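You operate a simulated robot arm through the tools that you are given. There is no shell and no other tool. Be economical: measure what you need, move in short steps, check, and stop when the job is done.

You are at the controls of a simulated robot arm. One attempt, no reset.

JOB
Stand both wellies on the seat and slide a shaper down into each.

It is judged by the outcome, as a careful person would: the job done as asked, and still so three seconds after it is handed in. It fails if anything else is knocked over, pushed out of place, dropped, spilled or broken.

ROBOT AND FRAMES
A 7-joint arm with a two-finger parallel gripper, fixed in place. Base frame: the origin is at the foot of the arm, x ahead of it, y to its left, z up. Lengths are in m, angles in degrees, forces in N, time in s.
With the tool pointing down near the work surface it reaches from about 0.14 to 0.32 m from the base axis. Its first joint turns from -115.0 to 115.0 degrees. Payload 3.91 kg.
Tool frame: the origin (TCP) lies between the finger pads and is the grasp point; the fingertips stand 0.03 m ahead of it; z points along the fingers, y is the line along which they close. The gripper opens to 0.11 m. The fingers are 0.02 m wide and 0.01 m thick; the gripper's body (0.048 by 0.112 m) begins 0.055 m behind the TCP.
Orientation is told as [roll, pitch, yaw] about the base's x, y, z axes, in that order, counted from this pose: with the fingers straight down and closing along the base's y, the tool's x points along the base's -x, its y along +y and its z along -z.

CONTROLS
- The arm moves only by the tool send_rows. Its argument "targets" is a list of rows, each a list of 7 numbers: the shift along the tool's x, y, z in units of 100 mm (1.0 is 100 mm), then the turn, a rotation vector about the tool's x, y, z in units of 60 degrees (1.0 is 60 degrees), then the gripper command, from -1 (shut) to 1 (fully open), values between in proportion. In form: [[dx, dy, dz, rx, ry, rz, hand], ...]. A call has 1 to 10 rows; each row is the pose to reach, as a shift and turn from the pose commanded when the call began, along the tool's axes at that moment. A call with a number of a shift or a turn outside -1 to 1 is refused whole. A row lasts 0.2 s, in which the tool goes at most 0.05 m and 8.6 degrees; a call with a longer step from one row to the next is refused whole, and so is a gripper value outside its range. A pose out of reach is approached as far as the arm can. The call stops where the force on the tool passes 40 N (or 10 N more than at its start, if that is more) or the arm is blocked; 0.2 s more then pass. Each finger travels about 0.153 m/s and halts on what it meets, pressing with about 37 N; the grip force reading is that of the motor and also rises with nothing between the fingers. The clock runs only during rows and for 0.2 s after the last one: add rows that repeat a pose to give the fingers time. The reply holds the time, the measured pose of the TCP, the force on the tool along the base axes, the opening and the grip force, in the units named above and with some noise.
- Cameras (640 x 400 px; columns grow to the right, rows downward): "scene" is fixed at [0.0517, 0.4985, 1.1272]; the picture's right is [-0.55, -0.83, 0.00], its down [-0.19, 0.12, -0.97] and it looks along [0.81, -0.54, -0.23] (base axes); focal length 214 px, centre (320, 200). "wrist" rides on the gripper at [-0.036, 0, -0.057] in the tool frame; the picture's right is [0.00, -1.00, 0.00], its down [0.97, 0.00, -0.24] and it looks along [0.24, 0.00, 0.97] (tool axes); focal length 218 px, centre (320, 200). There is no depth. A picture from a camera that has moved, and an enlarged one, comes with that camera's place and axes in the base frame and with its lens.
- snapshot(camera): a new picture of that camera. The clock stands still meanwhile.
- slide_trunk(by): slides the trunk up (or, below 0, down) by that many m; the arm rides with it, the base frame stays. It gives what a move gives, with no picture.
- enlarge(camera, box): a new picture of the part [left, top, right, bottom] of that camera's present view, enlarged. The clock stands still meanwhile.
- sign_off(): hands the job in; it is judged then, once.

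Go step by step. Nothing tells you positions but the pictures and the camera data: compare them with the known pose of the tool, close in by small moves and look again before you grip or let go. The budget is 120 turns and 68 pictures, counting those below and the enlarged ones. Unless the task says otherwise, let go and move clear before handing in, and close with one line.

The tools are called after "Emit:" as a command line: name --pt "numbers of a row" for each row, then --argument value for the rest, lists and objects as JSON in quotes. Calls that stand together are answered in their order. send_rows: Moves the arm, as the interface text tells. Its arguments: {"type":"object","properties":{"targets":{"type":"array","items":{"type":"array","items":{"type":"number"}}}},"required":["targets"]} The other tools are called the same way: slide_trunk (by) slides the trunk up or down; snapshot (camera) takes a picture; enlarge (camera, box) takes an enlarged picture of a part of a camera's view; sign_off () hands the job in.

At the start:

```text
time: 0.0
tool_pos: [0.4725, 0.1523, 1.3052]
tcp_rot: [0.0, 0.0, -0.1]
force: [-0.1, 0.1, -0.5]
finger_gap: 0.1101
gripper_force: 0.1
trunk travel left (down, up): [-0.85, 0.14]
```

scene: 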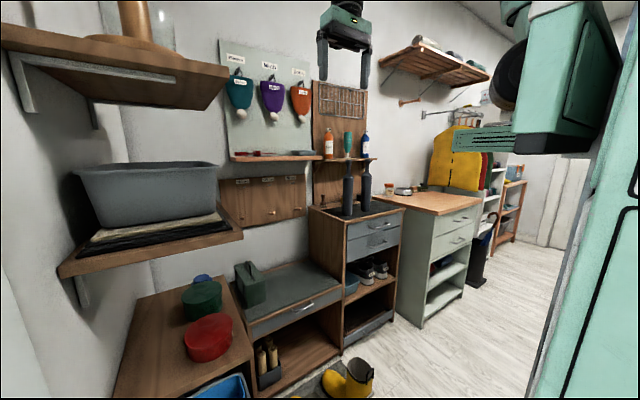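
wrist: 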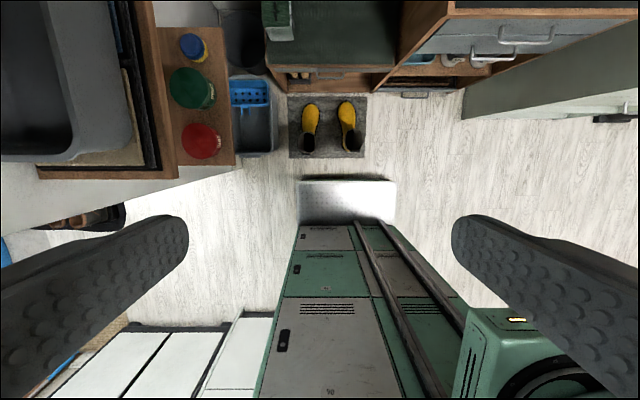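

I see yellow wellies on a floor mat in front of a bench with a green seat; I need to identify the shapers. Taking enlarged views first.

Emit:
enlarge --camera "scene" --box '[220, 240, 400, 400]'

Emit:
enlarge --camera "scene" --box '[300, 110, 420, 230]'

Emit:
enlarge --camera "wrist" --box '[220, 0, 480, 170]'

```text
2.50 times, centred on (310, 320) of scene
camera zoom: at [0.0517, 0.4985, 1.1272], right [-0.55, -0.83, 0.0], down [-0.19, 0.12, -0.97], along [0.81, -0.54, -0.23], focal length 536 px, centre (345, -100)
```

zoom: 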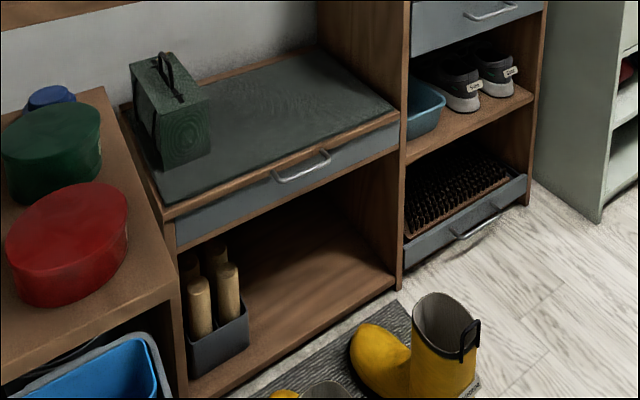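

```text
3.33 times, centred on (360, 170) of scene
camera zoom: at [0.0517, 0.4985, 1.1272], right [-0.55, -0.83, 0.0], down [-0.19, 0.12, -0.97], along [0.81, -0.54, -0.23], focal length 715 px, centre (187, 300)
```

zoom: 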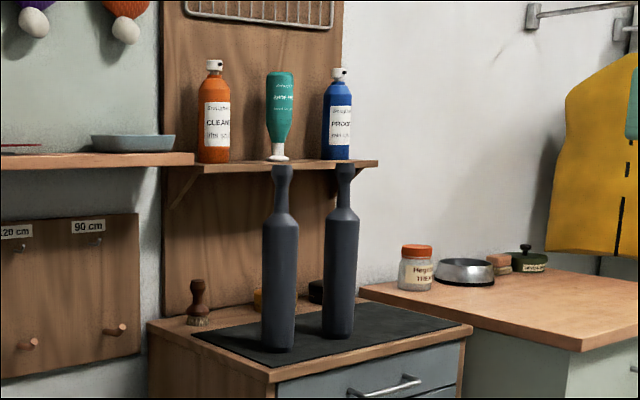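

```text
2.35 times, centred on (350, 85) of wrist
camera zoom: at [0.5071, 0.1524, 1.3607], right [0.0, -1.0, 0.0], down [-0.97, 0.0, 0.24], along [-0.24, 0.0, -0.97], focal length 514 px, centre (249, 471)
```

zoom: 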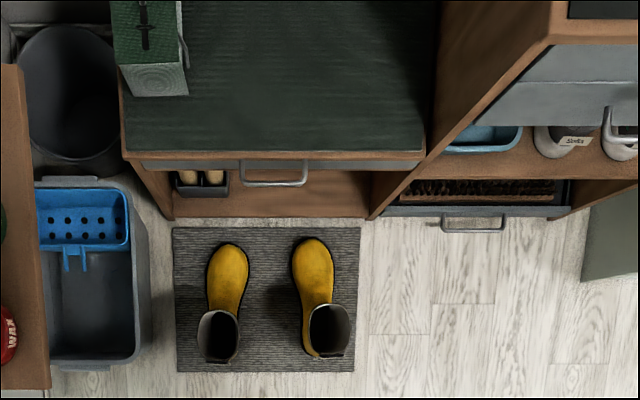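

The shapers look like the two tall dark forms on the cabinet tray (about x 0.93, y -0.3), and the boots stand near (0.53, 0.21) and (0.54, -0.01), rim z about 0.27; the seat top is about z 0.44, x 0.80–1.12. I'll lower the trunk and look closer.

Emit:
slide_trunk --by -0.5

Emit:
snapshot --camera "wrist"

Emit:
snapshot --camera "scene"

```text
refused: -0.5 is not a number from -0.4 to 0.4
```

```text
62 pictures are left
camera wrist: at [0.5071, 0.1524, 1.3607], right [0.0, -1.0, 0.0], down [-0.97, 0.0, 0.24], along [-0.24, 0.0, -0.97], focal length 218 px, centre (320, 200)
```

wrist: 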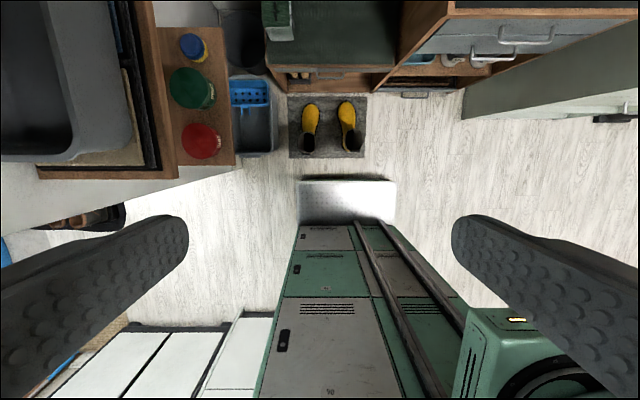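

```text
61 pictures are left
```

scene: 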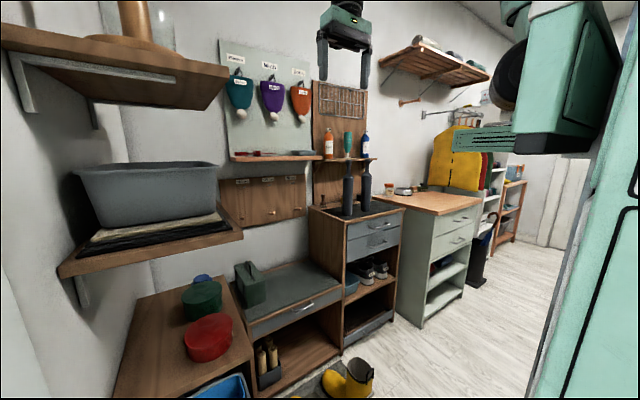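

The trunk takes at most 0.4 per slide; nothing has changed. Sliding 0.4 down, and looking again.

Emit:
slide_trunk --by -0.4

```text
time: 3.8
tool_pos: [0.4721, 0.1513, 0.9064]
tcp_rot: [0.0, 0.0, 0.0]
force: [-0.5, -0.4, 0.0]
finger_gap: 0.11
gripper_force: 0.0
trunk travel left (down, up): [-0.45, 0.54]
```

The tool is at z 0.906. Looking down at the boots from here.

Emit:
snapshot --camera "wrist"

Emit:
snapshot --camera "scene"

```text
60 pictures are left
camera wrist: at [0.5071, 0.1524, 0.9607], right [0.0, -1.0, 0.0], down [-0.97, 0.0, 0.24], along [-0.24, 0.0, -0.97], focal length 218 px, centre (320, 200)
```

wrist: 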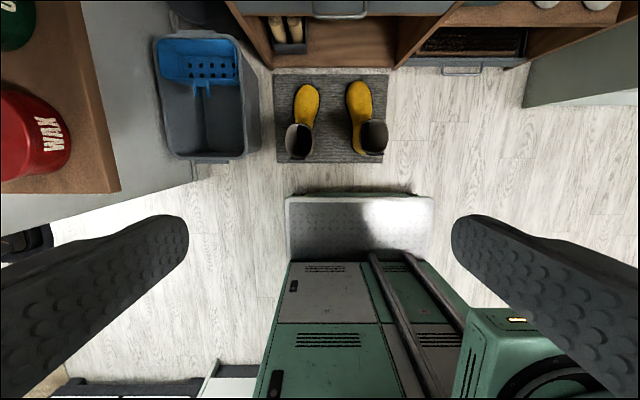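

```text
59 pictures are left
```

scene: 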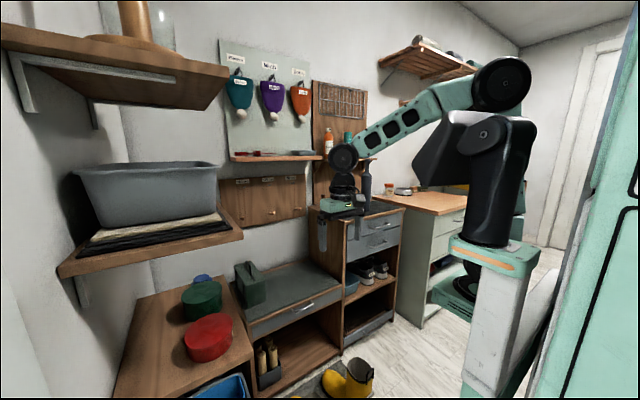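

The arm folds elbow-up. I'll lower another 0.4 and move over the left boot at about (0.522, 0.217).

Emit:
slide_trunk --by -0.4

Emit:
send_rows --pt "-0.25 0.33 0 0 0 0 1" --pt "-0.5 0.66 0 0 0 0 1" --pt "-0.5 0.66 0 0 0 0 1"

Emit:
snapshot --camera "wrist"

Emit:
snapshot --camera "scene"

```text
time: 7.7
tool_pos: [0.4722, 0.152, 0.505]
tcp_rot: [0.0, -0.1, 0.0]
force: [0.1, 0.2, 0.2]
finger_gap: 0.11
gripper_force: 0.0
trunk travel left (down, up): [-0.05, 0.94]
```

```text
time: 8.5
tool_pos: [0.5202, 0.2192, 0.5048]
tcp_rot: [0.0, 0.1, 0.0]
force: [0.1, -0.2, 0.3]
finger_gap: 0.1099
gripper_force: 0.0
trunk travel left (down, up): [-0.05, 0.94]
```

```text
58 pictures are left
camera wrist: at [0.5572, 0.2189, 0.56], right [0.0, -1.0, 0.0], down [-0.97, 0.0, 0.24], along [-0.24, 0.0, -0.97], focal length 218 px, centre (320, 200)
```

wrist: 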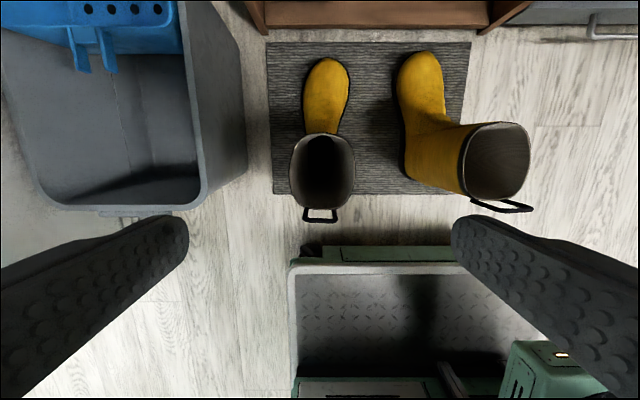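

```text
57 pictures are left
```

scene: 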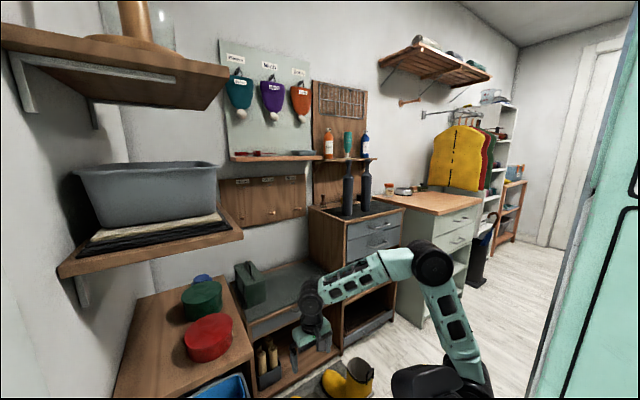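

Left boot opening centre computes to about (0.526, 0.216), 0.083 wide across y, with heel loops toward me. Descending in stages.

Emit:
send_rows --pt "-0.04 -0.02 0.3 0 0 0 1" --pt "-0.04 -0.02 0.6 0 0 0 1" --pt "-0.04 -0.02 0.9 0 0 0 1" --pt "-0.04 -0.02 1.0 0 0 0 1"

Emit:
send_rows --pt "0 0 0.3 0 0 0 1" --pt "0 0 0.7 0 0 0 1" --pt "0 0 0.7 0 0 0 1"

Emit:
snapshot --camera "wrist"

```text
time: 9.5
tool_pos: [0.5255, 0.2153, 0.4055]
tcp_rot: [0.0, 0.0, 0.0]
force: [0.4, 0.0, 0.1]
finger_gap: 0.1101
gripper_force: 0.1
trunk travel left (down, up): [-0.05, 0.94]
```

```text
time: 10.3
tool_pos: [0.5258, 0.2151, 0.3355]
tcp_rot: [0.0, 0.1, 0.1]
force: [0.8, -0.6, 0.7]
finger_gap: 0.1099
gripper_force: 0.0
trunk travel left (down, up): [-0.05, 0.94]
```

```text
56 pictures are left
camera wrist: at [0.5608, 0.2158, 0.3909], right [0.0, -1.0, 0.0], down [-0.97, 0.0, 0.24], along [-0.24, 0.0, -0.97], focal length 218 px, centre (320, 200)
```

wrist: 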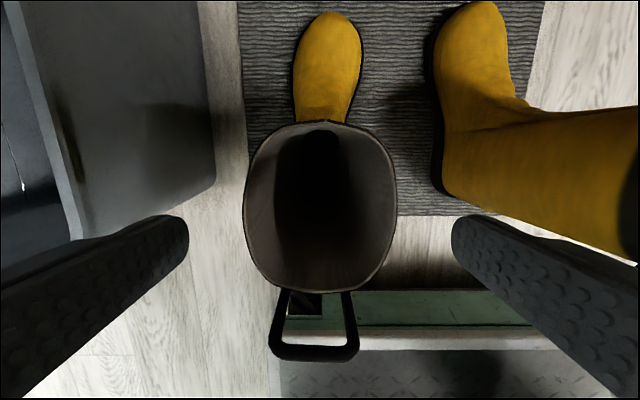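

Well centred; rim at about z 0.27. Going down to z 0.232 and closing.

Emit:
send_rows --pt "-0.03 0 0.35 0 0 0 1" --pt "-0.03 0 0.7 0 0 0 1" --pt "-0.03 0 1.0 0 0 0 1" --pt "-0.03 0 1.0 0 0 0 1"

Emit:
send_rows --pt "0 0 0.0 0 0 0 0.5" --pt "0 0 0.0 0 0 0 0" --pt "0 0 0 0 0 0 -0.5" --pt "0 0 0 0 0 0 -0.5"

Emit:
snapshot --camera "wrist"

Emit:
snapshot --camera "scene"

```text
time: 11.3
tool_pos: [0.5291, 0.2169, 0.235]
tcp_rot: [0.0, 0.1, 0.1]
force: [0.4, -0.6, -0.2]
finger_gap: 0.1099
gripper_force: 0.1
trunk travel left (down, up): [-0.05, 0.94]
```

```text
time: 12.3
tool_pos: [0.5288, 0.2148, 0.2366]
tcp_rot: [0.0, 0.1, 0.0]
force: [0.2, 1.1, 0.5]
finger_gap: 0.0896
gripper_force: 37.2
trunk travel left (down, up): [-0.05, 0.94]
```

```text
55 pictures are left
camera wrist: at [0.5642, 0.2163, 0.2916], right [0.0, -1.0, 0.0], down [-0.97, 0.0, 0.24], along [-0.24, 0.0, -0.97], focal length 218 px, centre (320, 200)
```

wrist: 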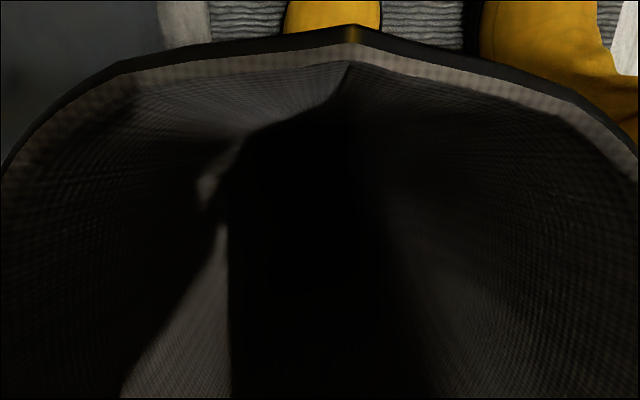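

```text
54 pictures are left
```

scene: 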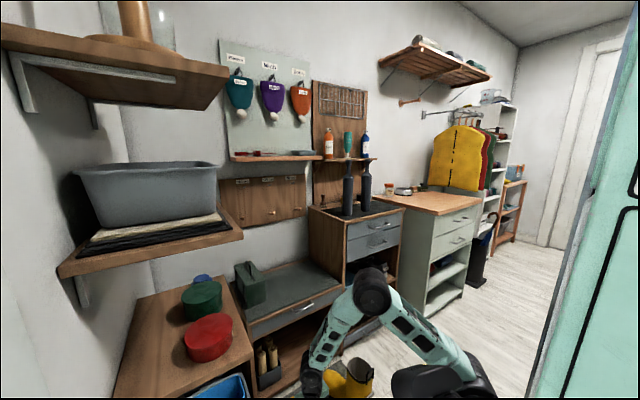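

Gripped at 0.09 m with 37 N. Lifting with the trunk.

Emit:
slide_trunk --by 0.4

Emit:
slide_trunk --by 0.13

Emit:
snapshot --camera "scene"

Emit:
snapshot --camera "wrist"

```text
time: 16.1
tool_pos: [0.5276, 0.2164, 0.6356]
tcp_rot: [0.0, -0.1, -0.1]
force: [-0.3, -0.4, -6.3]
finger_gap: 0.0896
gripper_force: 36.9
trunk travel left (down, up): [-0.45, 0.54]
```

```text
time: 17.7
tool_pos: [0.5291, 0.2162, 0.7672]
tcp_rot: [0.0, 0.0, 0.0]
force: [-0.5, 0.1, -6.5]
finger_gap: 0.0894
gripper_force: 37.9
trunk travel left (down, up): [-0.58, 0.41]
```

```text
53 pictures are left
```

scene: 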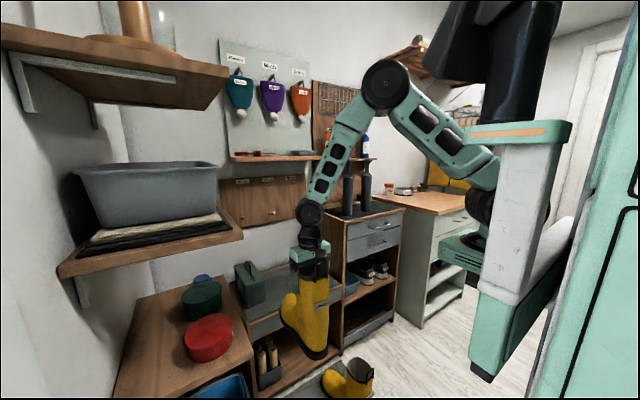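

```text
52 pictures are left
camera wrist: at [0.5642, 0.2162, 0.8216], right [0.0, -1.0, 0.0], down [-0.97, 0.0, 0.24], along [-0.24, 0.0, -0.97], focal length 218 px, centre (320, 200)
```

wrist: 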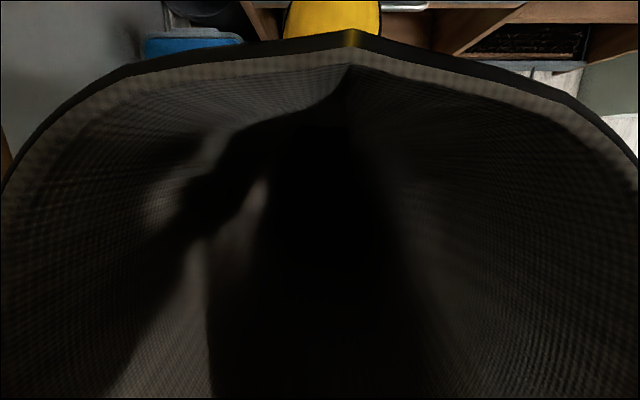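

Boot hangs steady, sole at about z 0.54. Moving forward over the seat toward y 0.13, in stages to check reach.

Emit:
send_rows --pt "-0.2 -0.2 0 0 0 0 -0.5" --pt "-0.4 -0.45 0 0 0 0 -0.5" --pt "-0.7 -0.7 0 0 0 0 -0.5" --pt "-1.0 -0.86 0 0 0 0 -0.5" --pt "-1.0 -0.86 0 0 0 0 -0.5"

Emit:
send_rows --pt "-0.3 0 0 0 0 0 -0.5" --pt "-0.6 0 0 0 0 0 -0.5" --pt "-0.9 0 0 0 0 0 -0.5" --pt "-0.9 0 0 0 0 0 -0.5"

Emit:
snapshot --camera "scene"

```text
time: 18.9
tool_pos: [0.6292, 0.1302, 0.7669]
tcp_rot: [0.1, 0.0, 0.0]
force: [-0.7, 0.1, -6.3]
finger_gap: 0.0892
gripper_force: 36.9
trunk travel left (down, up): [-0.58, 0.41]
```

```text
time: 19.9
tool_pos: [0.7184, 0.1296, 0.7653]
tcp_rot: [0.0, -0.1, 0.1]
force: [0.8, 1.1, -5.4]
finger_gap: 0.0894
gripper_force: 37.4
trunk travel left (down, up): [-0.58, 0.41]
```

```text
51 pictures are left
```

scene: 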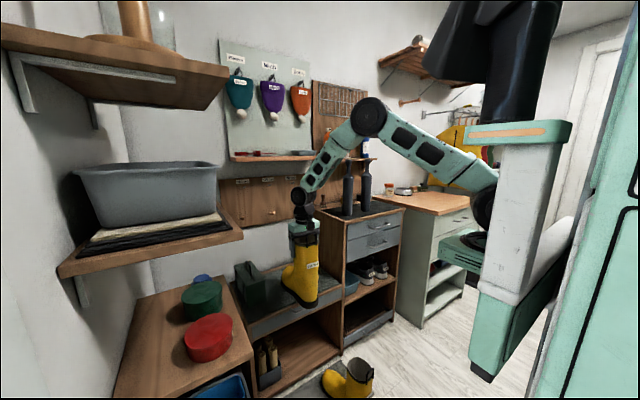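

Reach holds. Continuing to x 0.88.

Emit:
send_rows --pt "-0.3 0 0 0 0 0 -0.5" --pt "-0.6 0 0 0 0 0 -0.5" --pt "-0.8 0 0 0 0 0 -0.5" --pt "-1.0 0 0 0 0 0 -0.5" --pt "-1.0 0 0 0 0 0 -0.5"

Emit:
snapshot --camera "wrist"

Emit:
enlarge --camera "scene" --box '[220, 180, 380, 340]'

```text
time: 21.1
tool_pos: [0.819, 0.1301, 0.7652]
tcp_rot: [0.0, 0.2, 0.0]
force: [-0.6, 0.2, -6.3]
finger_gap: 0.0895
gripper_force: 37.4
trunk travel left (down, up): [-0.58, 0.41]
```

```text
50 pictures are left
camera wrist: at [0.8549, 0.1301, 0.8213], right [0.0, -1.0, 0.0], down [-0.97, 0.0, 0.24], along [-0.24, 0.0, -0.97], focal length 218 px, centre (320, 200)
```

wrist: 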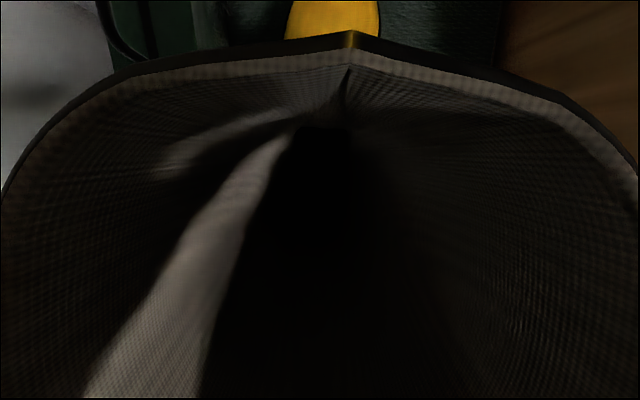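

```text
2.50 times, centred on (300, 260) of scene
camera zoom: at [0.0517, 0.4985, 1.1272], right [-0.55, -0.83, 0.0], down [-0.19, 0.12, -0.97], along [0.81, -0.54, -0.23], focal length 536 px, centre (370, 50)
```

zoom: 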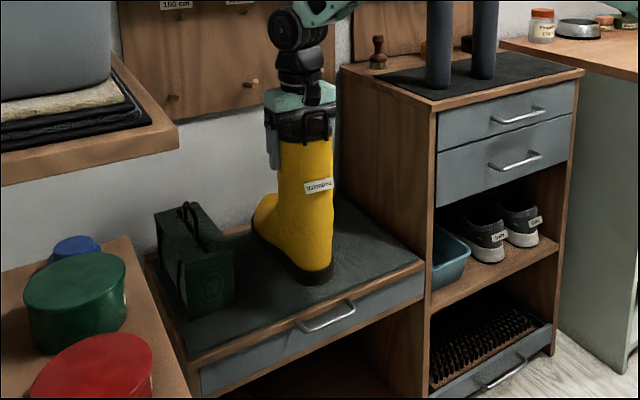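

Boot is over the seat; another 0.065 forward puts the heel at about x 0.835 and toe at 1.10. Then lowering gently until contact.

Emit:
send_rows --pt "-0.3 0 0 0 0 0 -0.5" --pt "-0.65 0 0 0 0 0 -0.5" --pt "-0.65 0 0.25 0 0 0 -0.5" --pt "-0.65 0 0.5 0 0 0 -0.5" --pt "-0.65 0 0.7 0 0 0 -0.5" --pt "-0.65 0 0.7 0 0 0 -0.5"

Emit:
enlarge --camera "scene" --box '[220, 180, 380, 340]'

```text
time: 22.4
tool_pos: [0.8847, 0.1324, 0.7033]
tcp_rot: [0.0, -0.1, 0.0]
force: [-20.2, -3.8, 21.3]
finger_gap: 0.0892
gripper_force: 37.2
trunk travel left (down, up): [-0.58, 0.41]
stopped in row 6: the force on the tool passed its limit (the readings are from after the stop); the commanded pose is now the measured one
```

```text
2.50 times, centred on (300, 260) of scene
camera zoom: at [0.0517, 0.4985, 1.1272], right [-0.55, -0.83, 0.0], down [-0.19, 0.12, -0.97], along [0.81, -0.54, -0.23], focal length 536 px, centre (370, 50)
```

zoom: 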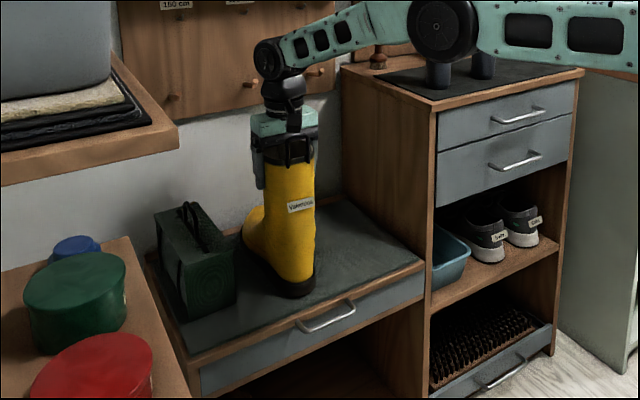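

Contact came slightly early (sole about z 0.475) with a backward force too; checking whether the toe touches the wall.

Emit:
enlarge --camera "scene" --box '[265, 240, 325, 310]'

Emit:
snapshot --camera "wrist"

```text
5.71 times, centred on (295, 275) of scene
camera zoom: at [0.0517, 0.4985, 1.1272], right [-0.55, -0.83, 0.0], down [-0.19, 0.12, -0.97], along [0.81, -0.54, -0.23], focal length 1226 px, centre (463, -229)
```

zoom: 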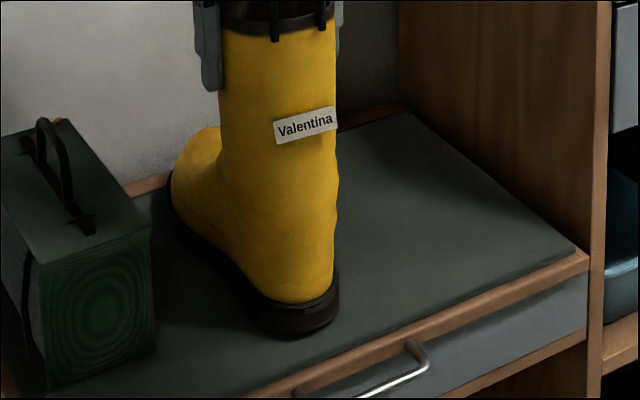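

```text
46 pictures are left
camera wrist: at [0.9186, 0.132, 0.7589], right [0.0, -1.0, 0.0], down [-0.97, 0.0, 0.24], along [-0.24, 0.0, -0.97], focal length 218 px, centre (320, 200)
```

wrist: 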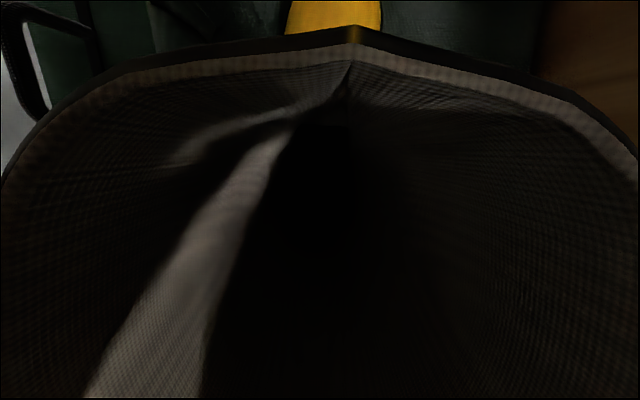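

The toe probably touches the wall (force −x). Backing off 2 cm and reading the force.

Emit:
send_rows --pt "0.0 0 -0.1 0 0 0 -0.5" --pt "0.2 0 -0.1 0 0 0 -0.5" --pt "0.2 0 -0.1 0 0 0 -0.5"

Emit:
send_rows --pt "0.0 0 0.05 0 0 0 -0.5" --pt "0.0 0 0.1 0 0 0 -0.5" --pt "0 0 0.15 0 0 0 -0.5" --pt "0 0 0.2 0 0 0 -0.5" --pt "0 0 0.25 0 0 0 -0.5" --pt "0 0 0.3 0 0 0 -0.5" --pt "0 0 0.35 0 0 0 -0.5" --pt "0 0 0.4 0 0 0 -0.5"

```text
time: 23.2
tool_pos: [0.864, 0.1316, 0.7105]
tcp_rot: [0.1, -0.2, 0.0]
force: [-0.2, 0.3, -6.0]
finger_gap: 0.0895
gripper_force: 37.2
trunk travel left (down, up): [-0.58, 0.41]
```

```text
time: 24.0
tool_pos: [0.8637, 0.1325, 0.7029]
tcp_rot: [0.3, -0.3, 0.0]
force: [-19.1, -3.5, 19.9]
finger_gap: 0.0894
gripper_force: 37.1
trunk travel left (down, up): [-0.58, 0.41]
stopped in row 3: the force on the tool passed its limit (the readings are from after the stop); the commanded pose is now the measured one
```

Same contact height at a different x, so it's the seat: top at about z 0.474, cushion x 0.784–1.078. Shifting 6 mm back to centre, then releasing.

Emit:
send_rows --pt "0.0 0 -0.05 0 0 0 -0.5" --pt "0.06 0 -0.05 0 0 0 -0.5" --pt "0.06 0 -0.02 0 0 0 -0.5" --pt "0.06 0 -0.02 0 0 0 -0.5"

Emit:
send_rows --pt "0 0 0 0 0 0 0.75" --pt "0 0 0 0 0 0 1" --pt "0 0 0 0 0 0 1" --pt "0 0 -0.3 0 0 0 1" --pt "0 0 -0.6 0 0 0 1" --pt "0 0 -1.0 0 0 0 1" --pt "0 0 -1.0 0 0 0 1"

Emit:
snapshot --camera "wrist"

Emit:
enlarge --camera "scene" --box '[220, 180, 380, 340]'

```text
time: 25.0
tool_pos: [0.8581, 0.1329, 0.7024]
tcp_rot: [0.3, -0.3, 0.1]
force: [-5.5, -2.9, 2.9]
finger_gap: 0.0896
gripper_force: 37.0
trunk travel left (down, up): [-0.58, 0.41]
```

```text
time: 26.6
tool_pos: [0.8588, 0.1326, 0.8035]
tcp_rot: [0.3, -0.2, 0.0]
force: [0.5, 0.9, 0.2]
finger_gap: 0.1102
gripper_force: 0.1
trunk travel left (down, up): [-0.58, 0.41]
```

```text
45 pictures are left
camera wrist: at [0.8935, 0.1332, 0.8584], right [0.0, -1.0, 0.0], down [-0.97, 0.0, 0.24], along [-0.24, 0.0, -0.97], focal length 218 px, centre (320, 200)
```

wrist: 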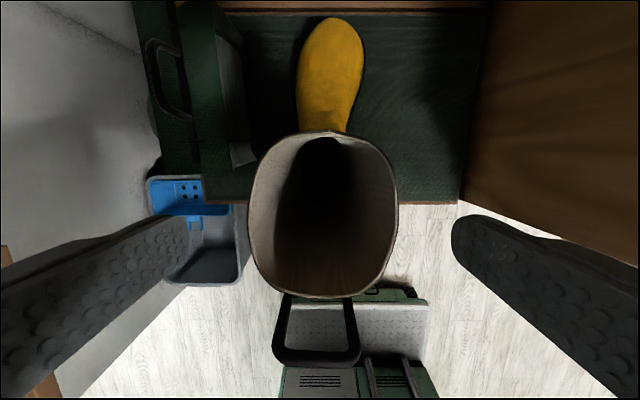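

```text
2.50 times, centred on (300, 260) of scene
camera zoom: at [0.0517, 0.4985, 1.1272], right [-0.55, -0.83, 0.0], down [-0.19, 0.12, -0.97], along [0.81, -0.54, -0.23], focal length 536 px, centre (370, 50)
```

zoom: 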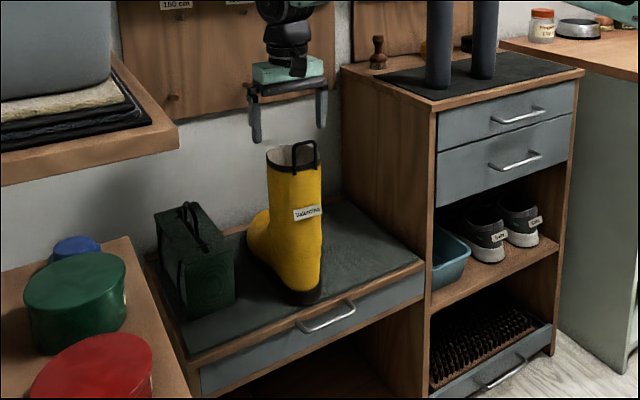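

Left boot stands well on the seat, opening at about (0.855, 0.131), rim 0.736. Now moving back over the right boot at (0.540, -0.013), which is yawed about +10°.

Emit:
send_rows --pt "0.4 0 0 0 0 0 1" --pt "0.8 -0.2 0 0 0 0 1" --pt "1.0 -0.5 0 0 0 0 1"

Emit:
send_rows --pt "0.4 -0.2 0 0 0 0 1" --pt "0.8 -0.5 0 0 0 0 1" --pt "1.0 -0.8 0 0 0 0 1" --pt "1.0 -0.96 0 0 0 0 1"

Emit:
send_rows --pt "0.4 0 0 0 0 -0.08 1" --pt "0.8 0 0 0 0 -0.16 1" --pt "1.0 0 0 0 0 -0.16 1" --pt "1.0 0 0 0 0 -0.16 1"

Emit:
slide_trunk --by -0.4

Emit:
snapshot --camera "wrist"

```text
time: 27.4
tool_pos: [0.7578, 0.0842, 0.8022]
tcp_rot: [0.2, -0.3, 0.1]
force: [-0.3, -0.2, 0.1]
finger_gap: 0.11
gripper_force: 0.1
trunk travel left (down, up): [-0.58, 0.41]
```

```text
time: 28.4
tool_pos: [0.6591, -0.0131, 0.8019]
tcp_rot: [0.1, -0.3, 0.1]
force: [0.8, 0.5, -0.2]
finger_gap: 0.1101
gripper_force: 0.0
trunk travel left (down, up): [-0.58, 0.41]
```

```text
time: 29.4
tool_pos: [0.558, -0.0146, 0.8001]
tcp_rot: [0.2, -0.2, 9.7]
force: [0.4, 0.2, 0.3]
finger_gap: 0.11
gripper_force: 0.0
trunk travel left (down, up): [-0.58, 0.41]
```

```text
time: 33.3
tool_pos: [0.5573, -0.0132, 0.4002]
tcp_rot: [0.2, -0.3, 9.7]
force: [-0.3, -0.1, -0.7]
finger_gap: 0.11
gripper_force: 0.1
trunk travel left (down, up): [-0.18, 0.81]
```

```text
43 pictures are left
camera wrist: at [0.5935, -0.0077, 0.4556], right [0.17, -0.99, 0.0], down [-0.96, -0.16, 0.23], along [-0.23, -0.04, -0.97], focal length 218 px, centre (320, 200)
```

wrist: 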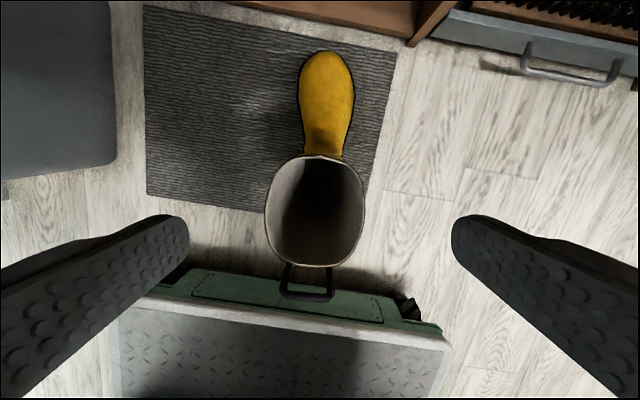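

Right boot opening at about (0.539, -0.012). Aligning, descending and closing.

Emit:
send_rows --pt "0.17 0.04 0 0 0 0 1" --pt "0.17 0.04 0.4 0 0 0 1" --pt "0.17 0.04 0.7 0 0 0 1" --pt "0.17 0.04 0.7 0 0 0 1"

Emit:
snapshot --camera "wrist"

```text
time: 34.3
tool_pos: [0.5426, -0.0125, 0.3291]
tcp_rot: [0.2, -0.3, 9.6]
force: [-0.2, 0.2, -0.4]
finger_gap: 0.11
gripper_force: 0.1
trunk travel left (down, up): [-0.18, 0.81]
```

```text
42 pictures are left
camera wrist: at [0.5771, -0.0063, 0.385], right [0.17, -0.99, 0.0], down [-0.96, -0.16, 0.23], along [-0.23, -0.04, -0.97], focal length 218 px, centre (320, 200)
```

wrist: 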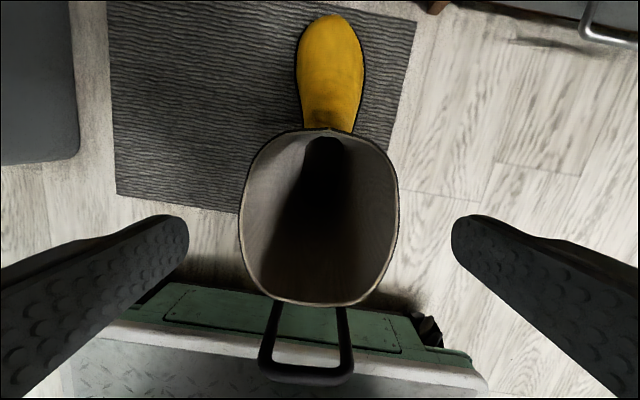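

Emit:
send_rows --pt "0 0 0.4 0 0 0 1" --pt "0 0 0.8 0 0 0 1" --pt "0 0 0.93 0 0 0 1" --pt "0 0 0.93 0 0 0 0.5" --pt "0 0 0.93 0 0 0 0" --pt "0 0 0.93 0 0 0 -0.5" --pt "0 0 0.93 0 0 0 -0.5"

Emit:
slide_trunk --by 0.4

Emit:
slide_trunk --by 0.13

```text
time: 35.9
tool_pos: [0.5428, -0.0108, 0.2357]
tcp_rot: [0.2, -0.3, 9.7]
force: [-0.2, -1.1, -0.2]
finger_gap: 0.0894
gripper_force: 37.2
trunk travel left (down, up): [-0.18, 0.81]
```

```text
time: 39.7
tool_pos: [0.5424, -0.0108, 0.6364]
tcp_rot: [0.3, -0.4, 9.6]
force: [-0.3, 0.4, -7.1]
finger_gap: 0.0891
gripper_force: 36.9
trunk travel left (down, up): [-0.58, 0.41]
```

```text
time: 41.3
tool_pos: [0.5427, -0.011, 0.7678]
tcp_rot: [0.1, -0.3, 9.8]
force: [0.2, -0.2, -5.0]
finger_gap: 0.0893
gripper_force: 36.6
trunk travel left (down, up): [-0.71, 0.28]
```

Boot lifted. Straightening the yaw and carrying it over the seat at y ≈ -0.01.

Emit:
send_rows --pt "0 0 0 0 0 0.08 -0.5" --pt "0 0 0 0 0 0.163 -0.5" --pt "0 0 0 0 0 0.163 -0.5"

Emit:
send_rows --pt "-0.3 0 0 0 0 0 -0.5" --pt "-0.6 0 0 0 0 0 -0.5" --pt "-0.9 0 0 0 0 0 -0.5" --pt "-1 0 0 0 0 0 -0.5"

Emit:
send_rows --pt "-0.3 0 0 0 0 0 -0.5" --pt "-0.6 0 0 0 0 0 -0.5" --pt "-0.9 0 0 0 0 0 -0.5" --pt "-1 0 0 0 0 0 -0.5"

Emit:
enlarge --camera "scene" --box '[240, 180, 400, 340]'

```text
time: 42.1
tool_pos: [0.5431, -0.0112, 0.7668]
tcp_rot: [0.2, -0.3, -0.2]
force: [0.4, 0.5, -7.1]
finger_gap: 0.0894
gripper_force: 36.6
trunk travel left (down, up): [-0.71, 0.28]
```

```text
time: 43.1
tool_pos: [0.6431, -0.0123, 0.7673]
tcp_rot: [0.2, -0.3, 0.0]
force: [-0.2, -0.2, -6.4]
finger_gap: 0.0892
gripper_force: 37.4
trunk travel left (down, up): [-0.71, 0.28]
```

```text
time: 44.1
tool_pos: [0.7426, -0.0105, 0.7669]
tcp_rot: [0.3, -0.2, 0.0]
force: [-0.5, -0.6, -6.3]
finger_gap: 0.0895
gripper_force: 37.5
trunk travel left (down, up): [-0.71, 0.28]
```

```text
2.50 times, centred on (320, 260) of scene
camera zoom: at [0.0517, 0.4985, 1.1272], right [-0.55, -0.83, 0.0], down [-0.19, 0.12, -0.97], along [0.81, -0.54, -0.23], focal length 536 px, centre (320, 50)
```

zoom: 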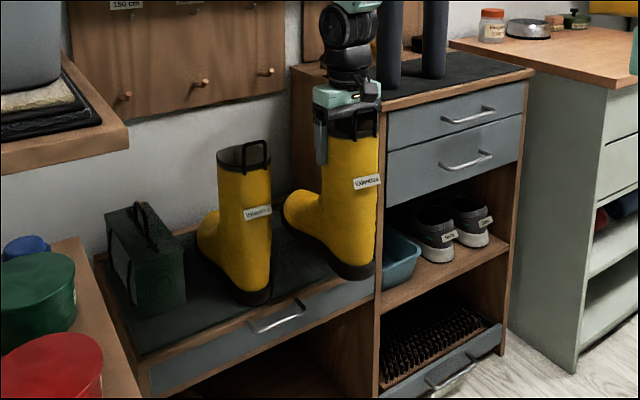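

Both look fine; continuing to x 0.858 and lowering to z ≈ 0.703.

Emit:
send_rows --pt "-0.3 0 0 0 0 0 -0.5" --pt "-0.6 0 0 0 0 0 -0.5" --pt "-0.9 0 0 0 0 0 -0.5" --pt "-1 0 0 0 0 0 -0.5"

Emit:
send_rows --pt "-0.15 0 0 0 0 0 -0.5" --pt "-0.15 0 0.3 0 0 0 -0.5" --pt "-0.15 0 0.5 0 0 0 -0.5" --pt "-0.15 0 0.58 0 0 0 -0.5" --pt "-0.15 0 0.62 0 0 0 -0.5" --pt "-0.15 0 0.65 0 0 0 -0.5"

Emit:
enlarge --camera "scene" --box '[240, 180, 400, 340]'

```text
time: 45.1
tool_pos: [0.8423, -0.0133, 0.7684]
tcp_rot: [0.1, -0.2, -0.1]
force: [0.2, -0.5, -5.3]
finger_gap: 0.0897
gripper_force: 37.0
trunk travel left (down, up): [-0.71, 0.28]
```

```text
time: 46.5
tool_pos: [0.8566, -0.0117, 0.7066]
tcp_rot: [0.1, -0.4, -0.2]
force: [-21.8, -0.5, 27.8]
finger_gap: 0.0893
gripper_force: 37.1
trunk travel left (down, up): [-0.71, 0.28]
```

```text
2.50 times, centred on (320, 260) of scene
camera zoom: at [0.0517, 0.4985, 1.1272], right [-0.55, -0.83, 0.0], down [-0.19, 0.12, -0.97], along [0.81, -0.54, -0.23], focal length 536 px, centre (320, 50)
```

zoom: 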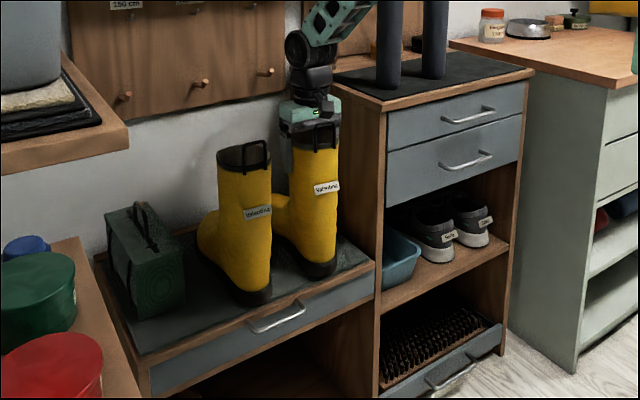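

Firmly on the seat. Relieving pressure slightly, releasing and rising.

Emit:
send_rows --pt "0 0 -0.04 0 0 0 -0.5" --pt "0 0 -0.04 0 0 0 -0.5" --pt "0 0 -0.04 0 0 0 0.75" --pt "0 0 -0.04 0 0 0 1" --pt "0 0 -0.04 0 0 0 1" --pt "0 0 -0.3 0 0 0 1" --pt "0 0 -0.6 0 0 0 1" --pt "0 0 -1.0 0 0 0 1" --pt "0 0 -1.0 0 0 0 1"

Emit:
snapshot --camera "wrist"

Emit:
snapshot --camera "scene"

```text
time: 48.5
tool_pos: [0.8564, -0.0135, 0.8035]
tcp_rot: [0.3, -0.2, -0.1]
force: [0.2, 0.4, -0.8]
finger_gap: 0.1102
gripper_force: 0.1
trunk travel left (down, up): [-0.71, 0.28]
```

```text
39 pictures are left
camera wrist: at [0.8919, -0.0127, 0.8595], right [0.0, -1.0, 0.0], down [-0.97, 0.0, 0.24], along [-0.24, 0.0, -0.97], focal length 218 px, centre (320, 200)
```

wrist: 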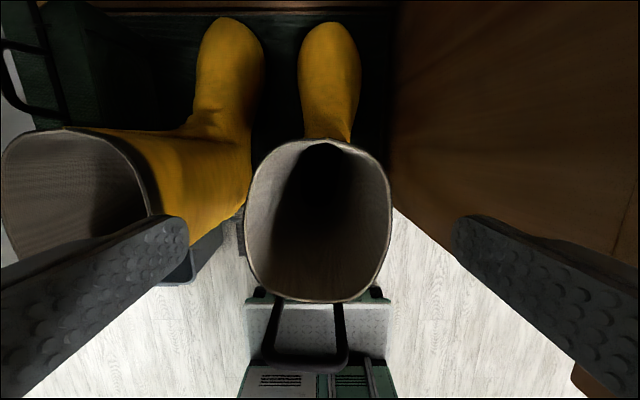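

```text
38 pictures are left
```

scene: 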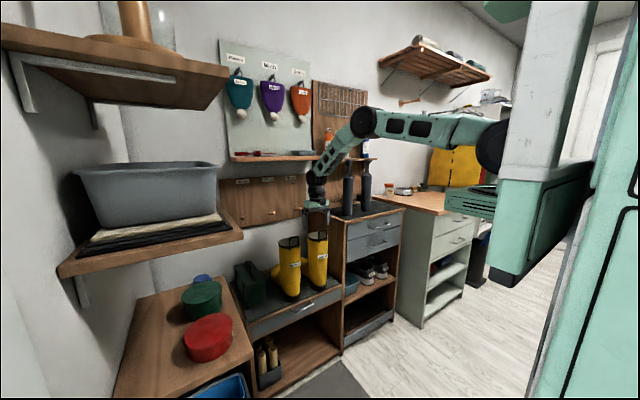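

Both wellies stand on the seat. Now the shapers: retracting, rising and viewing them from above.

Emit:
send_rows --pt "0.4 0 0 0 0 0 1" --pt "0.8 0 0 0 0 0 1" --pt "1.0 0 0 0 0 0 1"

Emit:
send_rows --pt "0.4 0 0 0 0 0 1" --pt "0.8 0 0 0 0 0 1" --pt "1.0 0 0 0 0 0 1"

Emit:
slide_trunk --by 0.28

Emit:
send_rows --pt "0 -0.3 -0.3 0 0 0 1" --pt "0 -0.6 -0.6 0 0 0 1" --pt "0 -0.9 -0.9 0 0 0 1" --pt "0 -1.0 -1.0 0 0 0 1"

Emit:
send_rows --pt "0 -0.3 -0.3 0 0 0 1" --pt "0 -0.6 -0.6 0 0 0 1" --pt "0 -0.9 -0.9 0 0 0 1" --pt "0 -1.0 -1.0 0 0 0 1"

Emit:
snapshot --camera "wrist"

Emit:
snapshot --camera "scene"

```text
time: 49.3
tool_pos: [0.7569, -0.0125, 0.803]
tcp_rot: [0.2, -0.3, -0.1]
force: [-0.3, 0.5, -0.5]
finger_gap: 0.1101
gripper_force: 0.0
trunk travel left (down, up): [-0.71, 0.28]
```

```text
time: 50.1
tool_pos: [0.6558, -0.0111, 0.8022]
tcp_rot: [0.2, -0.3, -0.1]
force: [-0.4, 0.6, 0.6]
finger_gap: 0.1102
gripper_force: 0.0
trunk travel left (down, up): [-0.71, 0.28]
```

```text
time: 52.9
tool_pos: [0.6564, -0.011, 1.0822]
tcp_rot: [0.2, -0.3, 0.0]
force: [0.2, 0.6, -1.3]
finger_gap: 0.1101
gripper_force: 0.1
trunk travel left (down, up): [-0.99, 0.0]
```

```text
time: 53.9
tool_pos: [0.657, -0.112, 1.1814]
tcp_rot: [0.2, -0.2, -0.1]
force: [0.4, -0.3, 0.5]
finger_gap: 0.11
gripper_force: 0.0
trunk travel left (down, up): [-0.99, 0.0]
```

```text
time: 54.9
tool_pos: [0.6563, -0.2118, 1.2828]
tcp_rot: [0.2, -0.3, -0.1]
force: [-0.1, -0.8, -0.5]
finger_gap: 0.1098
gripper_force: 0.0
trunk travel left (down, up): [-0.99, 0.0]
```

```text
37 pictures are left
camera wrist: at [0.6911, -0.2122, 1.3382], right [0.0, -1.0, 0.0], down [-0.97, 0.0, 0.24], along [-0.24, 0.0, -0.97], focal length 218 px, centre (320, 200)
```

wrist: 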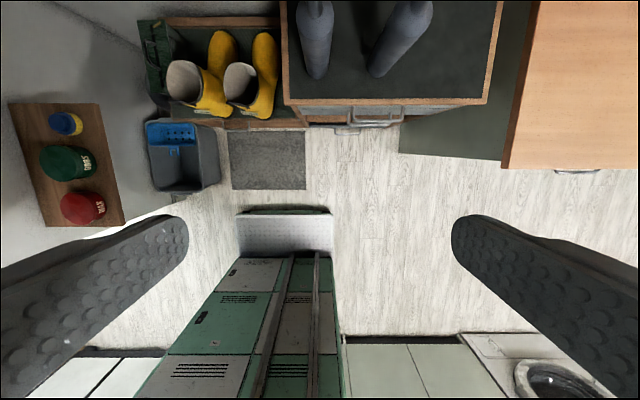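

```text
36 pictures are left
```

scene: 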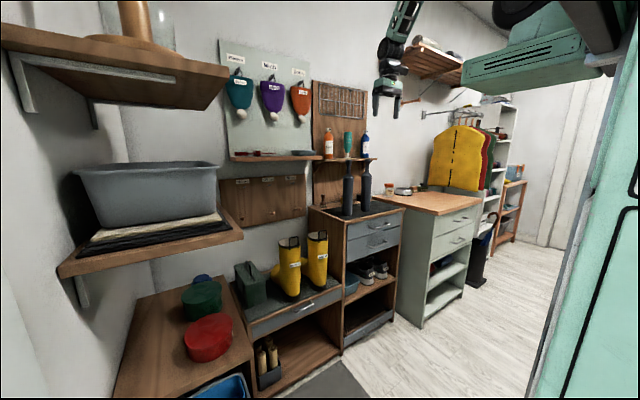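

Shapers: left about (0.86, -0.20), right about (0.86, -0.335), standing on z ≈ 0.81, tops at about 1.075. Moving nearer above the left one to refine.

Emit:
send_rows --pt "-0.4 0 0 0 0 0 1" --pt "-0.8 0.0 0 0 0 0 1" --pt "-1.0 0.0 0 0 0 0 1"

Emit:
send_rows --pt "-0.3 0 0 0 0 0 1" --pt "-0.6 0.0 0 0 0 0 1" --pt "-0.6 0.0 0 0 0 0 1"

Emit:
snapshot --camera "wrist"

Emit:
enlarge --camera "scene" --box '[290, 30, 440, 230]'

```text
time: 55.7
tool_pos: [0.7564, -0.2128, 1.2834]
tcp_rot: [0.3, -0.3, -0.2]
force: [-0.5, -0.2, -0.6]
finger_gap: 0.1099
gripper_force: 0.0
trunk travel left (down, up): [-0.99, 0.0]
```

```text
time: 56.5
tool_pos: [0.8169, -0.2127, 1.2817]
tcp_rot: [0.2, -0.3, -0.1]
force: [0.1, 0.6, 0.3]
finger_gap: 0.1097
gripper_force: 0.0
trunk travel left (down, up): [-0.99, 0.0]
```

```text
35 pictures are left
camera wrist: at [0.8519, -0.2137, 1.3385], right [0.0, -1.0, 0.0], down [-0.97, 0.0, 0.24], along [-0.24, 0.0, -0.97], focal length 218 px, centre (320, 200)
```

wrist: 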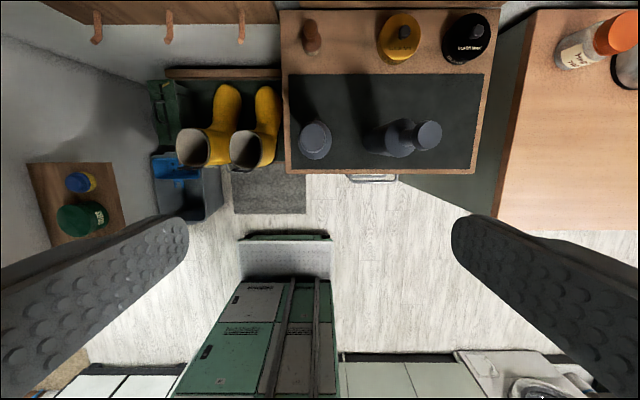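

```text
2.00 times, centred on (365, 130) of scene
camera zoom: at [0.0517, 0.4985, 1.1272], right [-0.55, -0.83, 0.0], down [-0.19, 0.12, -0.97], along [0.81, -0.54, -0.23], focal length 429 px, centre (230, 340)
```

zoom: 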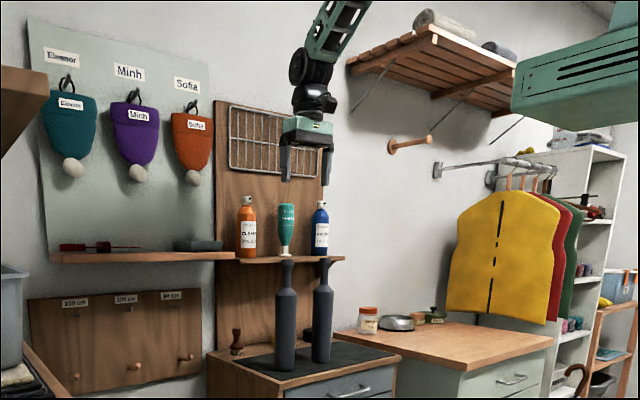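

Left knob computes to (0.870, -0.204), right to (0.867, -0.341). Moving over the left one and down to z 1.14 for a check.

Emit:
send_rows --pt "-0.3 0.08 0 0 0 0 1" --pt "-0.52 0.08 0.2 0 0 0 1" --pt "-0.52 0.08 0.6 0 0 0 1" --pt "-0.52 0.08 1.0 0 0 0 1" --pt "-0.52 0.08 1.0 0 0 0 1"

Emit:
snapshot --camera "wrist"

Emit:
enlarge --camera "scene" --box '[310, 120, 400, 230]'

```text
time: 57.7
tool_pos: [0.8674, -0.2048, 1.1814]
tcp_rot: [0.3, -0.3, 0.0]
force: [0.1, 0.3, 0.2]
finger_gap: 0.1098
gripper_force: 0.0
trunk travel left (down, up): [-0.99, 0.0]
```

```text
33 pictures are left
camera wrist: at [0.9038, -0.2048, 1.237], right [0.0, -1.0, 0.0], down [-0.97, 0.0, 0.24], along [-0.24, 0.0, -0.97], focal length 218 px, centre (320, 200)
```

wrist: 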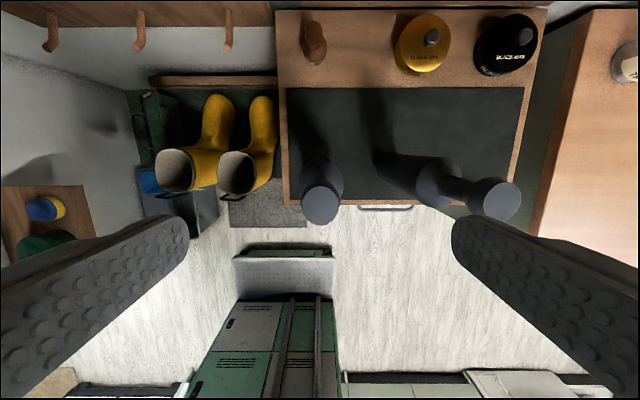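

```text
3.64 times, centred on (355, 175) of scene
camera zoom: at [0.0517, 0.4985, 1.1272], right [-0.55, -0.83, 0.0], down [-0.19, 0.12, -0.97], along [0.81, -0.54, -0.23], focal length 780 px, centre (193, 291)
```

zoom: 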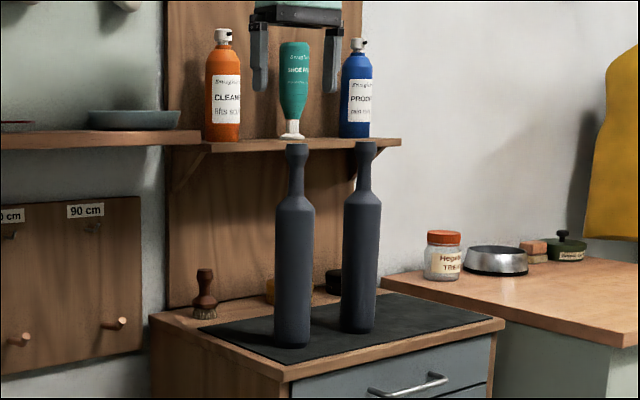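

Refined left knob: about (0.860, -0.206), top z 1.073, diameter 0.03. Adjusting and descending to the handle, with one check.

Emit:
send_rows --pt "0.065 -0.01 0.2 0 0 0 1" --pt "0.065 -0.01 0.6 0 0 0 1" --pt "0.065 -0.01 0.6 0 0 0 1"

Emit:
snapshot --camera "wrist"

```text
time: 58.5
tool_pos: [0.8626, -0.2063, 1.121]
tcp_rot: [0.2, -0.3, -0.1]
force: [-0.1, -0.8, -0.3]
finger_gap: 0.1102
gripper_force: 0.1
trunk travel left (down, up): [-0.99, 0.0]
```

```text
31 pictures are left
camera wrist: at [0.8976, -0.2063, 1.177], right [0.0, -1.0, 0.0], down [-0.97, 0.0, 0.23], along [-0.23, 0.0, -0.97], focal length 218 px, centre (320, 200)
```

wrist: 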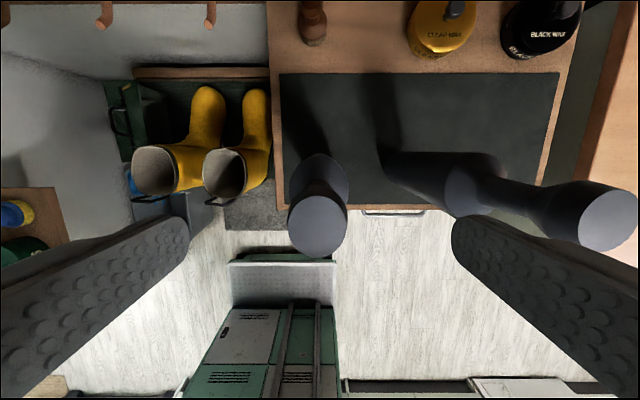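

Knob confirmed at (0.859, -0.205), top 1.073. Descending to z 1.045 and gripping.

Emit:
send_rows --pt "0.03 0.01 0.2 0 0 0 1" --pt "0.03 0.01 0.5 0 0 0 1" --pt "0.03 0.01 0.76 0 0 0 1" --pt "0.03 0.01 0.76 0 0 0 0.4" --pt "0.03 0.01 0.76 0 0 0 -0.2" --pt "0.03 0.01 0.76 0 0 0 -0.8" --pt "0.03 0.01 0.76 0 0 0 -1" --pt "0.03 0.01 0.76 0 0 0 -1"

Emit:
enlarge --camera "scene" --box '[310, 120, 400, 230]'

```text
time: 60.3
tool_pos: [0.8587, -0.2047, 1.0464]
tcp_rot: [0.2, -0.4, -0.1]
force: [0.3, -0.1, 0.6]
finger_gap: 0.0294
gripper_force: 36.7
trunk travel left (down, up): [-0.99, 0.0]
```

```text
3.64 times, centred on (355, 175) of scene
camera zoom: at [0.0517, 0.4985, 1.1272], right [-0.55, -0.83, 0.0], down [-0.19, 0.12, -0.97], along [0.81, -0.54, -0.23], focal length 780 px, centre (193, 291)
```

zoom: 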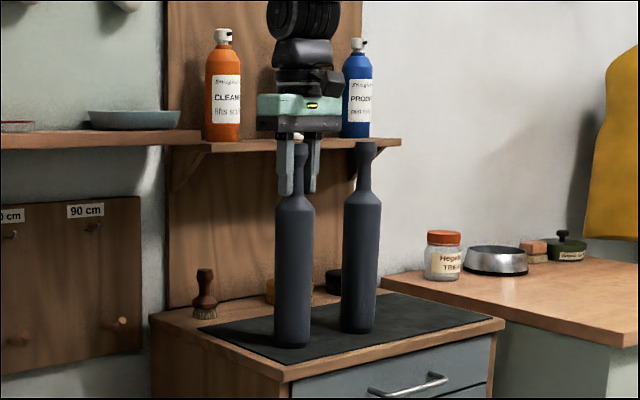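

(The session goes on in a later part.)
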